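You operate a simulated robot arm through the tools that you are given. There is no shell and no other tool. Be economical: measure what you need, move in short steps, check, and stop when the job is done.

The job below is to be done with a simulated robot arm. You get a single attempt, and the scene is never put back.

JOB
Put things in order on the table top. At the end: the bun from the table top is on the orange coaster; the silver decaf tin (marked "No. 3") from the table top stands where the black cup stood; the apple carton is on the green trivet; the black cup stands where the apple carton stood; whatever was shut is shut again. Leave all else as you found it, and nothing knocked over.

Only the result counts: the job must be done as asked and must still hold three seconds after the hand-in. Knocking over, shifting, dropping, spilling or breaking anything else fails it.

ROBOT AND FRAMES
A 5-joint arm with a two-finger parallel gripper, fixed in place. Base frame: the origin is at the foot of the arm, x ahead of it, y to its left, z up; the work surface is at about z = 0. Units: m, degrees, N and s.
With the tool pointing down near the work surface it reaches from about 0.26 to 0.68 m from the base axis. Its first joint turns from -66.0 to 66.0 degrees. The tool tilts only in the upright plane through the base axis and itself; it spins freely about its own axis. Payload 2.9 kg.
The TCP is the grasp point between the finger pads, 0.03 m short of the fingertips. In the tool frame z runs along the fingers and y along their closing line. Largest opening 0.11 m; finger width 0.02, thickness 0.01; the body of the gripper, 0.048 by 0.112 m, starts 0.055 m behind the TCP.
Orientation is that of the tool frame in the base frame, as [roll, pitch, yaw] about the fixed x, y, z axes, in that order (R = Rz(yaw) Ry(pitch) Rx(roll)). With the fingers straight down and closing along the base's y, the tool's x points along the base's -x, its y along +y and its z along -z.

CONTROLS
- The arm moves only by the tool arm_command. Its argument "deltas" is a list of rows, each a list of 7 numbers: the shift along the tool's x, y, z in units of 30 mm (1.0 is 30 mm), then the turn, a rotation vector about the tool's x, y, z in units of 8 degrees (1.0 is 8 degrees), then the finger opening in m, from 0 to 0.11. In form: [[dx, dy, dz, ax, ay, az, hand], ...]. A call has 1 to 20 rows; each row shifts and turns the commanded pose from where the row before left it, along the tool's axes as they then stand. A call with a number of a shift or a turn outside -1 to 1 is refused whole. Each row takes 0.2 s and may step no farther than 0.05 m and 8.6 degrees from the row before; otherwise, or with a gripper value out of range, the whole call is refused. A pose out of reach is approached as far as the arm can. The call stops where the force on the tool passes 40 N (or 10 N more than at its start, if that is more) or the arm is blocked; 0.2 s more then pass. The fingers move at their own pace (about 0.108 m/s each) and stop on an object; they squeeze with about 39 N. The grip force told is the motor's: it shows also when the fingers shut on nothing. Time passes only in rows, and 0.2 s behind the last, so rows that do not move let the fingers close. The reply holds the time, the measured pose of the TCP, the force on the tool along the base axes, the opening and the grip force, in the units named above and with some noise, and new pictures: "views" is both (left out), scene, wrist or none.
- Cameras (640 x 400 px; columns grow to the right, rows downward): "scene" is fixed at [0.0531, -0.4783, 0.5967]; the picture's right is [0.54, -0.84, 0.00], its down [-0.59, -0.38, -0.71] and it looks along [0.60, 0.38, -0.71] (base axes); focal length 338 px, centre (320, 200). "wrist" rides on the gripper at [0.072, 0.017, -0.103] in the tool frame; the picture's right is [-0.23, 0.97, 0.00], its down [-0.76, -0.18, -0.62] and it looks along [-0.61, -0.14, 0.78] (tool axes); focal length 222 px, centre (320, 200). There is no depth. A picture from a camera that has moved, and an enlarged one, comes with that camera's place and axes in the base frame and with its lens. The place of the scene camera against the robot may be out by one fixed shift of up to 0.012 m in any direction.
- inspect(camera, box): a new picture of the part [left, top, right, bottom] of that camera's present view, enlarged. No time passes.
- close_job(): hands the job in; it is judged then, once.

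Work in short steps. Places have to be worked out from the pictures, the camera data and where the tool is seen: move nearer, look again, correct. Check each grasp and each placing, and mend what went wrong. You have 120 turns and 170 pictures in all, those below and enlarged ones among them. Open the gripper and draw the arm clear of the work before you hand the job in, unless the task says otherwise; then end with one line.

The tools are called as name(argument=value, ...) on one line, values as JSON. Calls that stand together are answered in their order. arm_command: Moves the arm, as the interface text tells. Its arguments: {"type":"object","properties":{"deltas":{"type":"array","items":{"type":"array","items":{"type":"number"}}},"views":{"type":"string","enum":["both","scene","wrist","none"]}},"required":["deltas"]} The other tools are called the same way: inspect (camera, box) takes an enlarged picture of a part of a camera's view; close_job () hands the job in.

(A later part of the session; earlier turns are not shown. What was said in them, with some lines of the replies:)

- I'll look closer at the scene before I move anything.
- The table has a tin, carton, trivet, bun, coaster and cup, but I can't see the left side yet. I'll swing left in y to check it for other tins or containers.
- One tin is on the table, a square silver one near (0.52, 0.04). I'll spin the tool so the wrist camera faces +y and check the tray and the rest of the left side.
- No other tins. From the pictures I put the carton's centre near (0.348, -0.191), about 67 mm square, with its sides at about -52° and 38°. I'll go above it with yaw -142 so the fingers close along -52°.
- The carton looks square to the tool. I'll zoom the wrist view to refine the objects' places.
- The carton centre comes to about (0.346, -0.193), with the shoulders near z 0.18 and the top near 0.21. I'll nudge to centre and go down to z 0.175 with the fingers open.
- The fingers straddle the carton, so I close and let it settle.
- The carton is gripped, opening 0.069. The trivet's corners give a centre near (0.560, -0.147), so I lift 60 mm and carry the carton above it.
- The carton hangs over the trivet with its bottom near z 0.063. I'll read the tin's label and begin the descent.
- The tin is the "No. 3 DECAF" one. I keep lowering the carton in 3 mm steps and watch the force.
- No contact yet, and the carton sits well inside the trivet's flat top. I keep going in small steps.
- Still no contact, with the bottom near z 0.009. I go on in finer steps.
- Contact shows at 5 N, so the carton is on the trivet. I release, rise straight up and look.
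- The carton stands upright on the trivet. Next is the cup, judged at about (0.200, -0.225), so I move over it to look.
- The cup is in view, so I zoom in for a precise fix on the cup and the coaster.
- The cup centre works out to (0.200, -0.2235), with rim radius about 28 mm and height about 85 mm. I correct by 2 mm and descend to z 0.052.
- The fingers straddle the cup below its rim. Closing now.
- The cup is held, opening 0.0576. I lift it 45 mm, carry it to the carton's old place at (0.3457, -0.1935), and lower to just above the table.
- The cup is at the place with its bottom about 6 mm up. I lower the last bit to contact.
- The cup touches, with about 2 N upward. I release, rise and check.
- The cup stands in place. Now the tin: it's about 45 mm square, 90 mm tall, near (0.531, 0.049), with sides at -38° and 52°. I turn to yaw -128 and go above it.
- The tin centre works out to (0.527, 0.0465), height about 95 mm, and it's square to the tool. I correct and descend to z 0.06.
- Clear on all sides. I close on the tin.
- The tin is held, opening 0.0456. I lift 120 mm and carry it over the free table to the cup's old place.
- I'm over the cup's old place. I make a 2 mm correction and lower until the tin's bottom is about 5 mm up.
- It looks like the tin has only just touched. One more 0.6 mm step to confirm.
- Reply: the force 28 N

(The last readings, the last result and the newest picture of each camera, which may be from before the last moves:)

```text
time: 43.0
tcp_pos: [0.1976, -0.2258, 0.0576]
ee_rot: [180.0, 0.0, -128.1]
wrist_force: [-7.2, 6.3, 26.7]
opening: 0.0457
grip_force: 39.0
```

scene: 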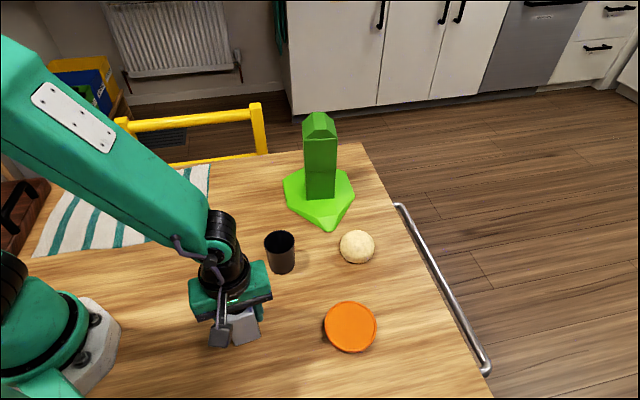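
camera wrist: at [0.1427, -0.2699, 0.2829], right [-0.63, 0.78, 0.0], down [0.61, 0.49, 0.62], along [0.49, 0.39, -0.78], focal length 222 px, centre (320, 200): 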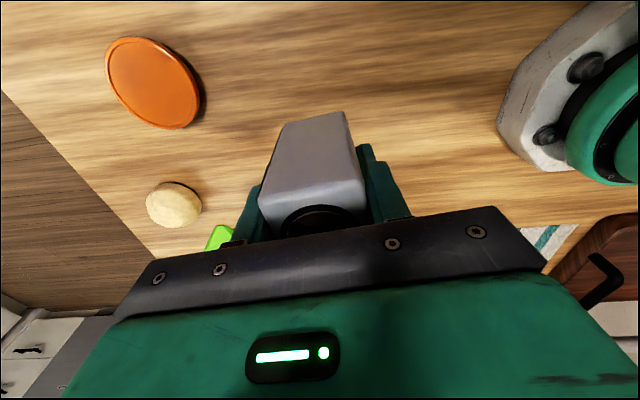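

Firm contact at 27 N. I back off 0.6 mm, release and rise.

arm_command(deltas=[[0, 0, -0.025, 0, 0, 0, 0.025], [0, 0, 0, 0, 0, 0, 0.06], [0, 0, 0, 0, 0, 0, 0.09], [0, 0, 0, 0, 0, 0, 0.11], [0, 0, 0, 0, 0, 0, 0.11], [0, 0, -0.7, 0, 0, 0, 0.11], [0, 0, -1, 0, 0, 0, 0.11], [0, 0, -1, 0, 0, 0, 0.11], [0, 0, -1, 0, 0, 0, 0.11], [0, 0, -1, 0, 0, 0, 0.11]], views="both")

```text
time: 45.2
tcp_pos: [0.1985, -0.2255, 0.2001]
ee_rot: [-179.9, 0.2, -128.0]
wrist_force: [0.3, -0.3, 0.0]
opening: 0.11
grip_force: 0.1
camera wrist: at [0.1407, -0.2707, 0.3052], right [-0.63, 0.78, 0.0], down [0.61, 0.49, 0.62], along [0.49, 0.39, -0.78], focal length 222 px, centre (320, 200)
```

scene: 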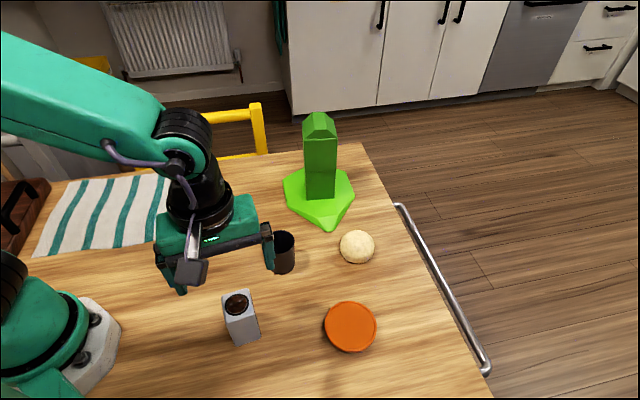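
wrist: 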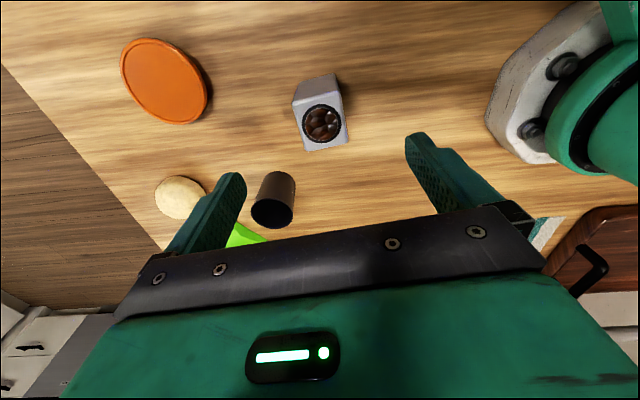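

The tin stands upright at the cup's old place. The bun is near (0.452, -0.306), and the trivet tip is close on its +y side. I turn to yaw -100 so the fingers close roughly along x, and move above the bun.

arm_command(deltas=[[0, 0, 0, 0, 0, -0.875, 0.11], [0, 0, 0, 0, 0, -0.875, 0.11], [0, 0, 0, 0, 0, -0.875, 0.11], [0, 0, 0, 0, 0, -0.875, 0.11], [0.131, -0.977, 0, 0, 0, 0, 0.11], [0.131, -0.977, 0, 0, 0, 0, 0.11], [0.131, -0.977, 0, 0, 0, 0, 0.11], [0.131, -0.977, 0, 0, 0, 0, 0.11], [0.131, -0.977, 0, 0, 0, 0, 0.11], [0.131, -0.977, 0, 0, 0, 0, 0.11], [0.131, -0.977, 0, 0, 0, 0, 0.11], [0.131, -0.977, 0, 0, 0, 0, 0.11], [0.131, -0.977, 0, 0, 0, 0, 0.11], [0, 0, 0, 0, 0, 0, 0.11]], views="both")

inspect(camera="wrist", box=[250, 40, 390, 180])

inspect(camera="scene", box=[210, 200, 390, 360])

```text
time: 48.2
tcp_pos: [0.4531, -0.3063, 0.2016]
ee_rot: [-180.0, 0.0, -100.0]
wrist_force: [0.1, 0.2, -1.0]
opening: 0.1101
grip_force: 0.1
camera wrist: at [0.423, -0.3726, 0.3044], right [-0.92, 0.39, 0.0], down [0.31, 0.72, 0.62], along [0.24, 0.57, -0.78], focal length 222 px, centre (320, 200)
```

scene: 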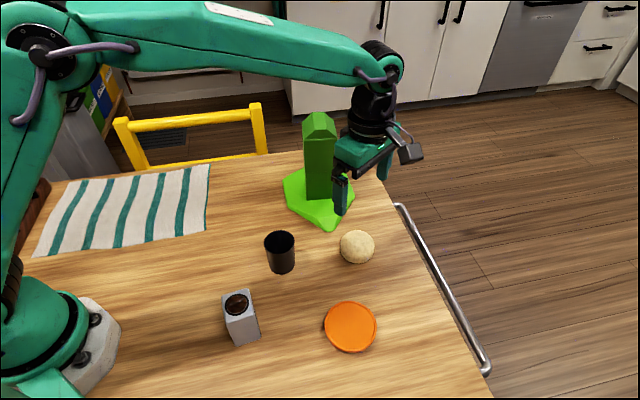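
wrist: 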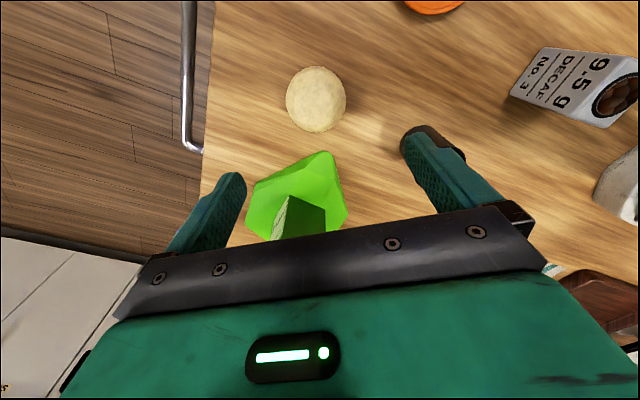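

```text
2.86 times, centred on (320, 110) of wrist
camera zoom: at [0.423, -0.3726, 0.3044], right [-0.92, 0.39, 0.0], down [0.31, 0.72, 0.62], along [0.24, 0.57, -0.78], focal length 635 px, centre (320, 457)
```

zoom: 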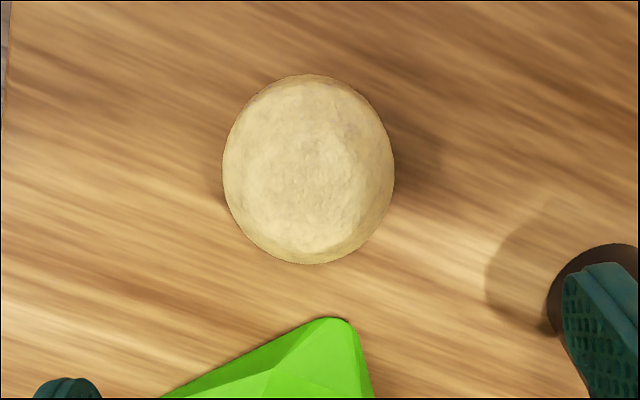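

```text
2.50 times, centred on (300, 280) of scene
camera zoom: at [0.0531, -0.4783, 0.5967], right [0.54, -0.84, 0.0], down [-0.59, -0.38, -0.71], along [0.6, 0.38, -0.71], focal length 846 px, centre (370, 0)
```

zoom: 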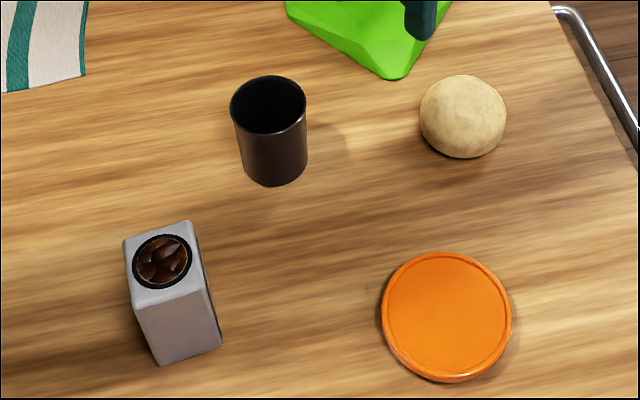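

The bun centre is at (0.454, -0.310), diameter about 71 mm. I correct and descend to z 0.038, so the tips stay about 8 mm above the table.

arm_command(deltas=[[0.11, -0.04, 0.5, 0, 0, 0, 0.11], [0, 0, 0.9, 0, 0, 0, 0.11], [0, 0, 0.9, 0, 0, 0, 0.11], [0, 0, 0.9, 0, 0, 0, 0.11], [0, 0, 0.9, 0, 0, 0, 0.11], [0, 0, 0.9, 0, 0, 0, 0.11], [0, 0, 0.45, 0, 0, 0, 0.11], [0, 0, 0, 0, 0, 0, 0.11]], views="both")

```text
time: 50.0
tcp_pos: [0.4529, -0.3078, 0.0368]
ee_rot: [180.0, 0.0, -100.0]
wrist_force: [0.8, 0.0, -0.6]
opening: 0.11
grip_force: 0.0
camera wrist: at [0.4241, -0.3756, 0.1408], right [-0.92, 0.39, 0.0], down [0.31, 0.72, 0.62], along [0.24, 0.57, -0.78], focal length 222 px, centre (320, 200)
```

scene: 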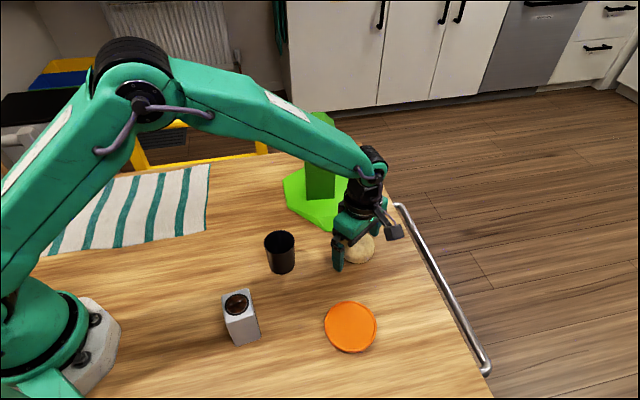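
wrist: 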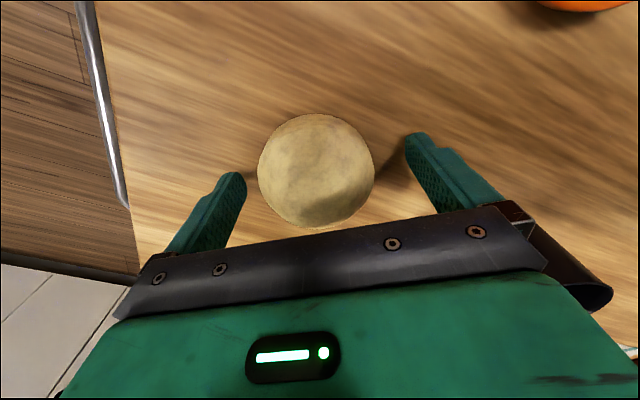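

The bun sits about 4 mm to the camera side of the grasp point. I shift by that and close gently.

arm_command(deltas=[[0.13, 0, 0, 0, 0, 0, 0.11], [0, 0, 0, 0, 0, 0, 0.09], [0, 0, 0, 0, 0, 0, 0.075], [0, 0, 0, 0, 0, 0, 0.068], [0, 0, 0, 0, 0, 0, 0.062], [0, 0, 0, 0, 0, 0, 0.06]], views="wrist")

```text
time: 51.4
tcp_pos: [0.4524, -0.313, 0.038]
ee_rot: [-180.0, -0.1, -100.0]
wrist_force: [-0.1, 0.2, -0.1]
opening: 0.0677
grip_force: 39.0
camera wrist: at [0.4233, -0.3796, 0.1409], right [-0.92, 0.39, 0.0], down [0.31, 0.72, 0.62], along [0.24, 0.57, -0.78], focal length 222 px, centre (320, 200)
```

wrist: 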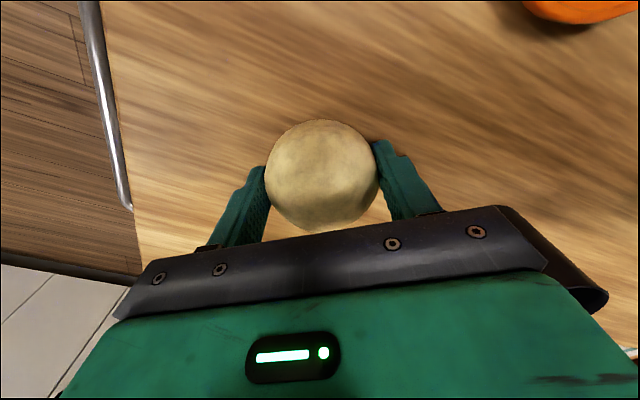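

The bun is held, opening 0.068. I lift 60 mm and carry it to the coaster at (0.303, -0.380).

arm_command(deltas=[[0, 0, -0.6, 0, 0, 0, 0.06], [0, 0, -0.7, 0, 0, 0, 0.06], [0, 0, -0.7, 0, 0, 0, 0.06], [0.52, 0.752, 0, 0, 0, 0, 0.06], [0.52, 0.752, 0, 0, 0, 0, 0.06], [0.52, 0.752, 0, 0, 0, 0, 0.06], [0.52, 0.752, 0, 0, 0, 0, 0.06], [0.52, 0.752, 0, 0, 0, 0, 0.06], [0.52, 0.752, 0, 0, 0, 0, 0.06], [0, 0, 0, 0, 0, 0, 0.06]], views="both")

```text
time: 53.6
tcp_pos: [0.3009, -0.3808, 0.099]
ee_rot: [-180.0, 0.1, -100.1]
wrist_force: [-0.3, -0.6, -0.9]
opening: 0.0678
grip_force: 39.3
camera wrist: at [0.2727, -0.4478, 0.2033], right [-0.92, 0.39, 0.0], down [0.31, 0.72, 0.62], along [0.24, 0.57, -0.78], focal length 222 px, centre (320, 200)
```

scene: 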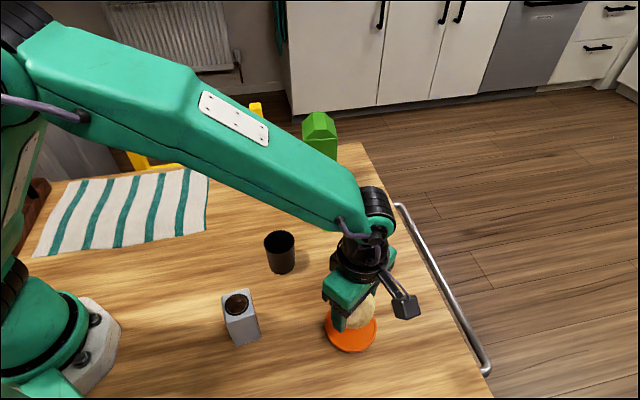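
wrist: 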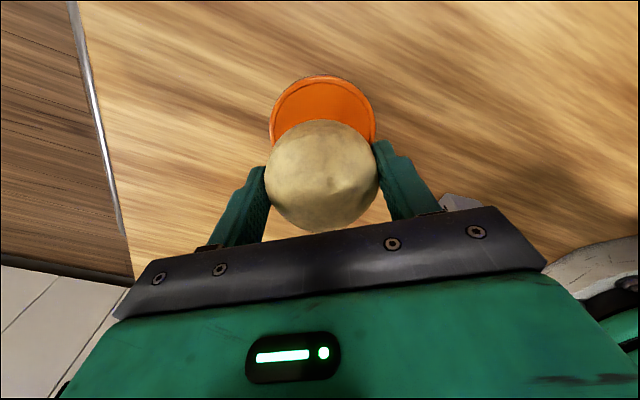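

Aligned with the coaster. I lower to about 14 mm under the bun, then feel for contact.

arm_command(deltas=[[0, 0, 0.7, 0, 0, 0, 0.06], [0, 0, 0.6, 0, 0, 0, 0.06], [0, 0, 0.25, 0, 0, 0, 0.06], [0, 0, 0, 0, 0, 0, 0.06]], views="none")

arm_command(deltas=[[0, 0, 0.06, 0, 0, 0, 0.06], [0, 0, 0.05, 0, 0, 0, 0.06]], views="scene")

```text
time: 54.6
tcp_pos: [0.3017, -0.3832, 0.0523]
ee_rot: [-179.9, -0.1, -100.1]
wrist_force: [-7.4, 5.3, 27.5]
opening: 0.0672
grip_force: 39.0
```

```text
time: 55.2
tcp_pos: [0.3023, -0.3842, 0.0486]
ee_rot: [-179.8, -0.3, -100.0]
wrist_force: [-3.7, 0.4, 35.0]
opening: 0.0676
grip_force: 39.1
```

scene: 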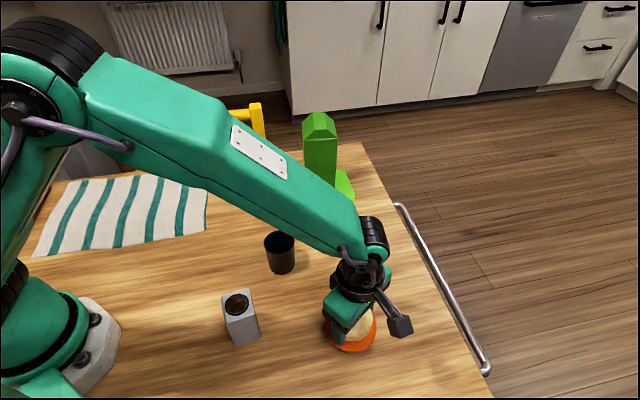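

There's firm contact, as the coaster is a little thicker than I assumed. I back off about 2 mm, open and rise.

arm_command(deltas=[[0, 0, -0.07, 0, 0, 0, 0.06], [0, 0, 0, 0, 0, 0, 0.075], [0, 0, 0, 0, 0, 0, 0.09], [0, 0, 0, 0, 0, 0, 0.11], [0, 0, 0, 0, 0, 0, 0.11], [0, 0, -0.5, 0, 0, 0, 0.11], [0, 0, -1, 0, 0, 0, 0.11], [0, 0, -1, 0, 0, 0, 0.11], [0, 0, -1, 0, 0, 0, 0.11], [0, 0, -1, 0, 0, 0, 0.11], [0, 0, -1, 0, 0, 0, 0.11]], views="both")

```text
time: 57.6
tcp_pos: [0.302, -0.3805, 0.2162]
ee_rot: [180.0, 0.0, -100.0]
wrist_force: [0.2, 0.1, 0.2]
opening: 0.1099
grip_force: 0.0
camera wrist: at [0.2736, -0.4481, 0.3194], right [-0.92, 0.39, 0.0], down [0.31, 0.72, 0.62], along [0.24, 0.57, -0.78], focal length 222 px, centre (320, 200)
```

scene: 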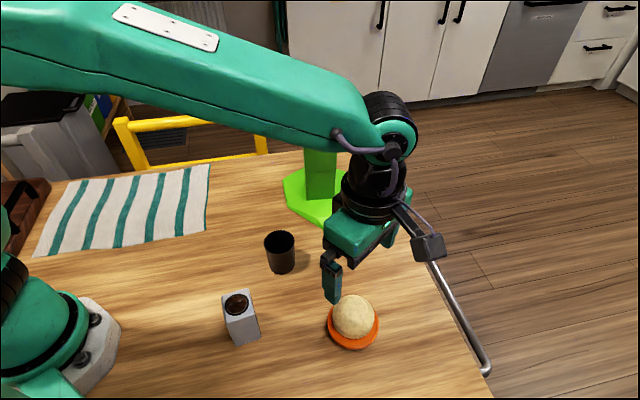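
wrist: 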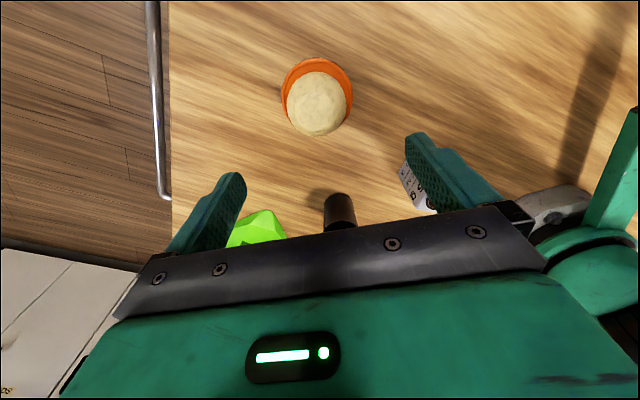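

The bun is on the coaster. I check closely whether it's well seated and whether the coaster shifted.

inspect(camera="scene", box=[200, 235, 400, 360])

inspect(camera="wrist", box=[260, 40, 370, 150])

```text
3.20 times, centred on (300, 298) of scene
camera zoom: at [0.0531, -0.4783, 0.5967], right [0.54, -0.84, 0.0], down [-0.59, -0.38, -0.71], along [0.6, 0.38, -0.71], focal length 1082 px, centre (384, -112)
```

zoom: 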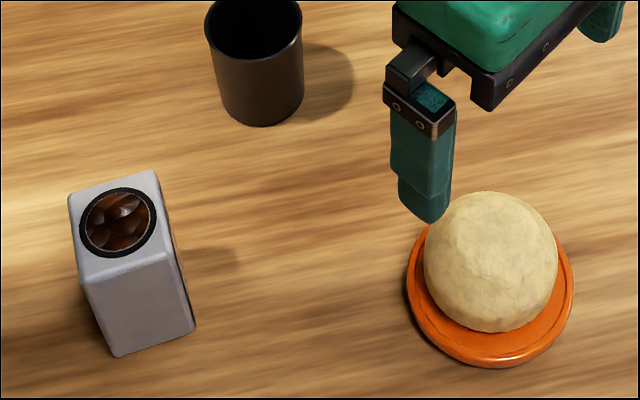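

```text
3.64 times, centred on (315, 95) of wrist
camera zoom: at [0.2736, -0.4481, 0.3194], right [-0.92, 0.39, 0.0], down [0.31, 0.72, 0.62], along [0.24, 0.57, -0.78], focal length 808 px, centre (338, 582)
```

zoom: 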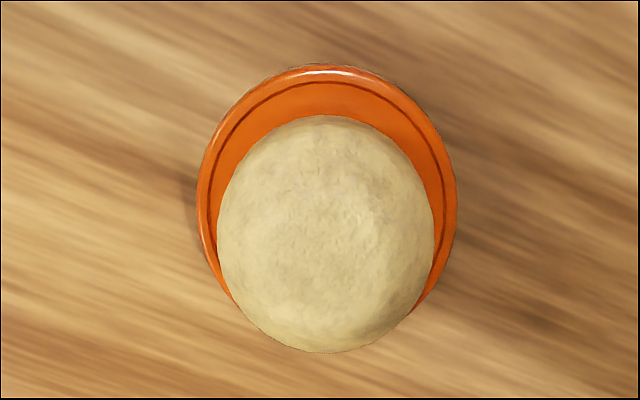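

The bun is well seated. Against my first picture the coaster slid about 7-8 mm towards +x when I pressed on it, and it should be where it was. I turn the fingers to close along x and come down around it, stopping at z 0.075 to look, and will then nudge it back.

arm_command(deltas=[[0, 0, 0, 0, 0, -0.625, 0.11], [0, 0, 0, 0, 0, -0.625, 0.11], [0, -0.16, 0.7, 0, 0, 0, 0.11], [0, 0, 1, 0, 0, 0, 0.11], [0, 0, 1, 0, 0, 0, 0.11], [0, 0, 1, 0, 0, 0, 0.11], [0, 0, 1, 0, 0, 0, 0.11], [0, 0, 0, 0, 0, 0, 0.11]], views="both")

```text
time: 59.4
tcp_pos: [0.3058, -0.3813, 0.0729]
ee_rot: [180.0, -0.1, -89.9]
wrist_force: [0.2, 0.1, 0.1]
opening: 0.1101
grip_force: 0.0
camera wrist: at [0.2891, -0.4522, 0.1771], right [-0.97, 0.23, 0.0], down [0.18, 0.76, 0.62], along [0.14, 0.61, -0.78], focal length 222 px, centre (320, 200)
```

scene: 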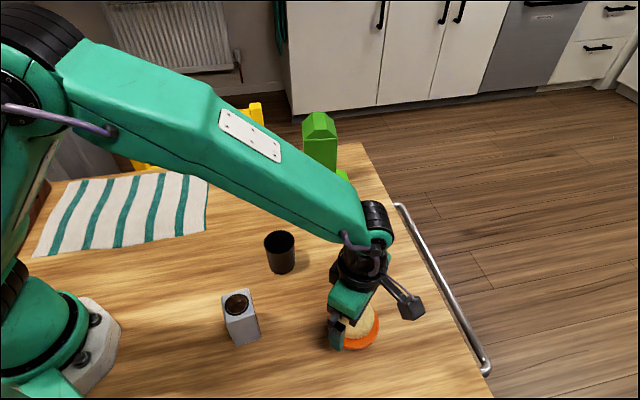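
wrist: 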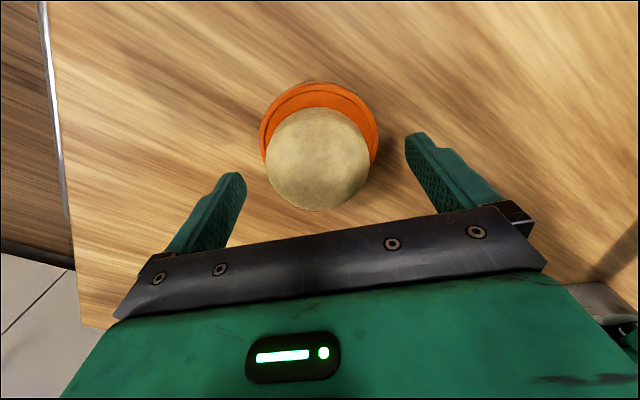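

The gaps are even and the coaster centre is near x 0.306. I go down to z 0.037, which puts the tips beside the coaster's rim.

arm_command(deltas=[[0, 0, 0.5, 0, 0, 0, 0.11], [0, 0, 0.5, 0, 0, 0, 0.11], [0, 0, 0.2, 0, 0, 0, 0.11], [0, 0, 0, 0, 0, 0, 0.11]], views="wrist")

inspect(camera="scene", box=[310, 280, 400, 360])

```text
time: 60.4
tcp_pos: [0.3067, -0.3804, 0.0372]
ee_rot: [-180.0, -0.1, -89.9]
wrist_force: [0.4, 0.4, 0.2]
opening: 0.11
grip_force: 0.0
camera wrist: at [0.2893, -0.4524, 0.1416], right [-0.97, 0.23, 0.0], down [0.18, 0.76, 0.62], along [0.14, 0.61, -0.78], focal length 222 px, centre (320, 200)
```

wrist: 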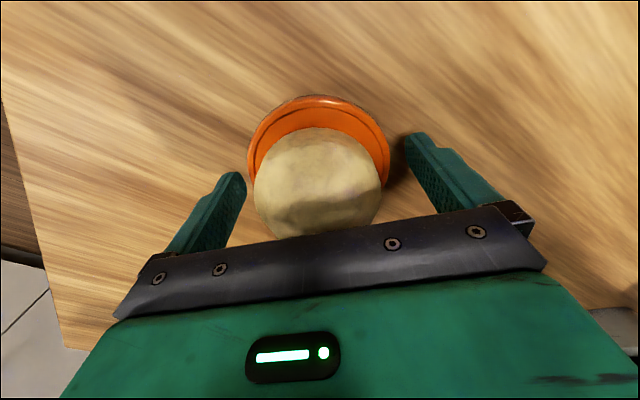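

```text
5.00 times, centred on (355, 320) of scene
camera zoom: at [0.0531, -0.4783, 0.5967], right [0.54, -0.84, 0.0], down [-0.59, -0.38, -0.71], along [0.6, 0.38, -0.71], focal length 1691 px, centre (145, -400)
```

zoom: 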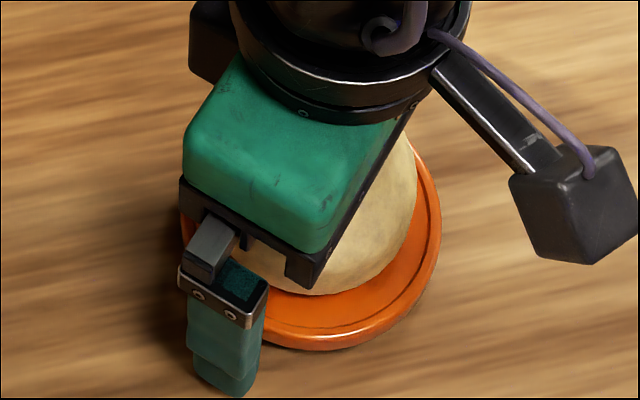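

The fingers straddle the rim. Tool +y is base -x, so I push 12 mm slowly in that direction, the first 8 mm or so of it free gap, and look.

arm_command(deltas=[[0, 0.0667, 0, 0, 0, 0, 0.11], [0, 0.0667, 0, 0, 0, 0, 0.11], [0, 0.0667, 0, 0, 0, 0, 0.11], [0, 0.0667, 0, 0, 0, 0, 0.11], [0, 0.0667, 0, 0, 0, 0, 0.11], [0, 0.0667, 0, 0, 0, 0, 0.11], [0, 0, 0, 0, 0, 0, 0.11]], views="wrist")

inspect(camera="scene", box=[310, 280, 400, 360])

```text
time: 62.0
tcp_pos: [0.2932, -0.3811, 0.0363]
ee_rot: [-180.0, -0.1, -90.0]
wrist_force: [0.1, 0.4, -0.4]
opening: 0.1101
grip_force: 0.1
camera wrist: at [0.2772, -0.4522, 0.141], right [-0.97, 0.23, 0.0], down [0.18, 0.76, 0.62], along [0.14, 0.61, -0.78], focal length 222 px, centre (320, 200)
```

wrist: 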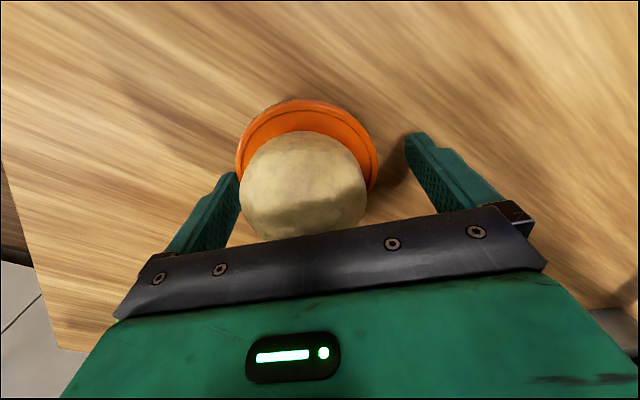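

```text
5.00 times, centred on (355, 320) of scene
camera zoom: at [0.0531, -0.4783, 0.5967], right [0.54, -0.84, 0.0], down [-0.59, -0.38, -0.71], along [0.6, 0.38, -0.71], focal length 1691 px, centre (145, -400)
```

zoom: 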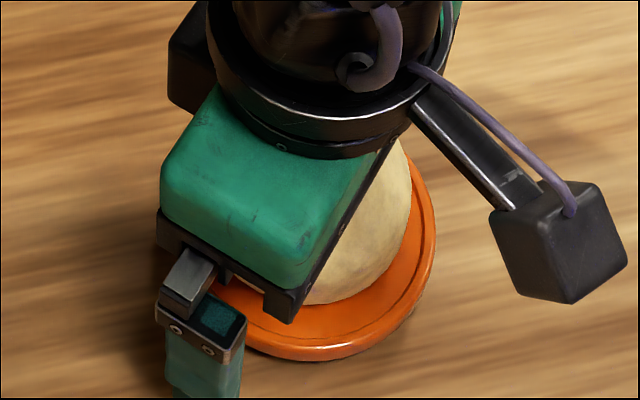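

The coaster is mostly back, with about 3 mm in x to go by the picture. I push 3 mm more, then move back 5 mm to free the finger.

arm_command(deltas=[[0, 0.05, 0, 0, 0, 0, 0.11], [0, 0.05, 0, 0, 0, 0, 0.11], [0, 0, 0, 0, 0, 0, 0.11], [0, -0.2, 0, 0, 0, 0, 0.11], [0, -0.1, -0.3, 0, 0, 0, 0.11], [0, 0, -0.8, 0, 0, 0, 0.11], [0, 0, -1, 0, 0, 0, 0.11], [0, 0, -1, 0, 0, 0, 0.11], [0, 0, -1, 0, 0, 0, 0.11], [0, 0, -1, 0, 0, 0, 0.11], [0, 0, -1, 0, 0, 0, 0.11], [0, 0, -1, 0, 0, 0, 0.11]], views="both")

inspect(camera="scene", box=[200, 235, 400, 360])

```text
time: 64.6
tcp_pos: [0.2988, -0.3826, 0.2501]
ee_rot: [180.0, 0.1, -90.1]
wrist_force: [0.0, -1.3, 0.1]
opening: 0.1101
grip_force: 0.0
camera wrist: at [0.2829, -0.4536, 0.3547], right [-0.97, 0.23, 0.0], down [0.18, 0.76, 0.62], along [0.14, 0.61, -0.78], focal length 222 px, centre (320, 200)
```

scene: 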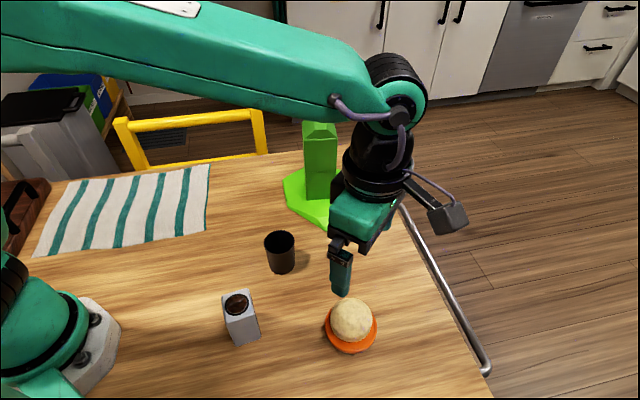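
wrist: 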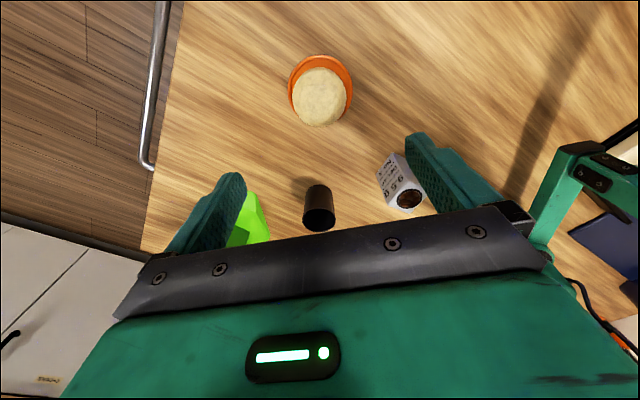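

```text
3.20 times, centred on (300, 298) of scene
camera zoom: at [0.0531, -0.4783, 0.5967], right [0.54, -0.84, 0.0], down [-0.59, -0.38, -0.71], along [0.6, 0.38, -0.71], focal length 1082 px, centre (384, -112)
```

zoom: 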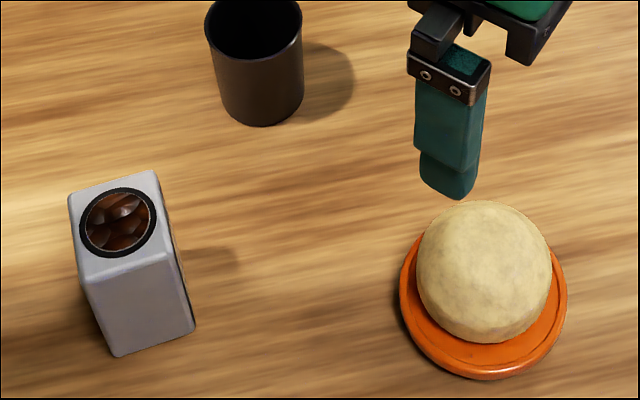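

The coaster's edges match the first picture to within about 1 mm, and the tin and cup agree with their marks. I retract high and back, then check the trivet and carton.

arm_command(deltas=[[0, 0, -0.8, 0, 0, 0, 0.11], [0, 0, -0.8, 0, 0, 0, 0.11], [0, 0, -0.8, 0, 0, 0, 0.11], [-0.9, 0, 0, 0, 0, 0, 0.11], [-0.9, 0, 0, 0, 0, 0, 0.11], [-0.9, 0, 0, 0, 0, 0, 0.11], [-0.9, 0, 0, 0, 0, 0, 0.11], [-0.9, 0, 0, 0, 0, 0, 0.11], [-0.9, 0, 0, 0, 0, 0, 0.11], [-0.9, 0, 0, 0, 0, 0, 0.11], [-0.9, 0, 0, 0, 0, 0, 0.11], [-0.9, 0, 0, 0, 0, 0, 0.11], [-0.9, 0, 0, 0, 0, 0, 0.11], [-0.9, 0, 0, 0, 0, 0, 0.11], [-0.9, 0, 0, 0, 0, 0, 0.11]], views="scene")

inspect(camera="scene", box=[240, 160, 320, 290])

inspect(camera="scene", box=[200, 120, 400, 245])

```text
time: 67.8
tcp_pos: [0.3001, -0.0566, 0.3211]
ee_rot: [179.9, 0.0, -90.1]
wrist_force: [-0.8, 0.0, -0.6]
opening: 0.1101
grip_force: 0.1
```

scene: 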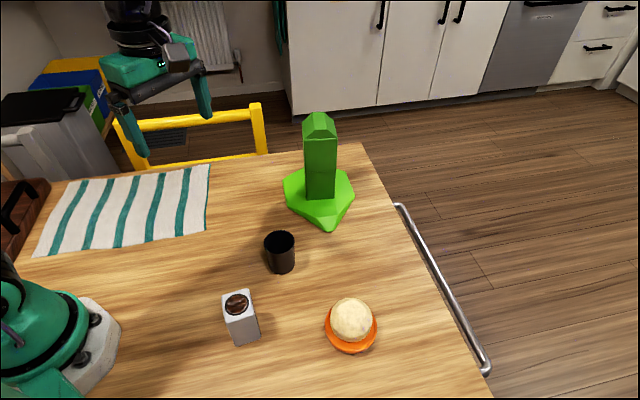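

```text
3.08 times, centred on (280, 225) of scene
camera zoom: at [0.0531, -0.4783, 0.5967], right [0.54, -0.84, 0.0], down [-0.59, -0.38, -0.71], along [0.6, 0.38, -0.71], focal length 1041 px, centre (443, 123)
```

zoom: 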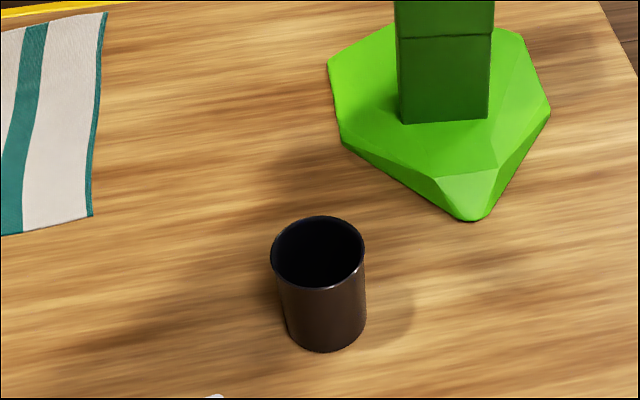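

```text
3.20 times, centred on (300, 182) of scene
camera zoom: at [0.0531, -0.4783, 0.5967], right [0.54, -0.84, 0.0], down [-0.59, -0.38, -0.71], along [0.6, 0.38, -0.71], focal length 1082 px, centre (384, 256)
```

zoom: 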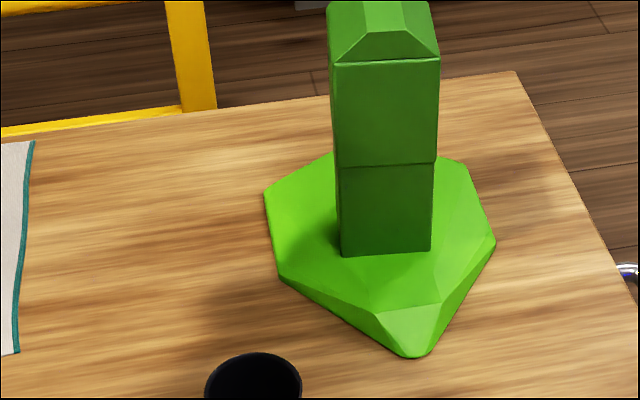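

The trivet hasn't moved, the carton, cup, tin and bun stand as asked, nothing was opened, and the arm is clear with the gripper open. I hand in.

close_job()

```text
The job is handed in.
```

The job is handed in: the bun is on the orange coaster, the No. 3 decaf tin stands where the cup stood, the apple carton is on the green trivet, the cup stands where the carton stood, and nothing was opened or knocked over; the coaster slid about 8 mm while I set the bun down, so I pushed it back to within about 1 mm.
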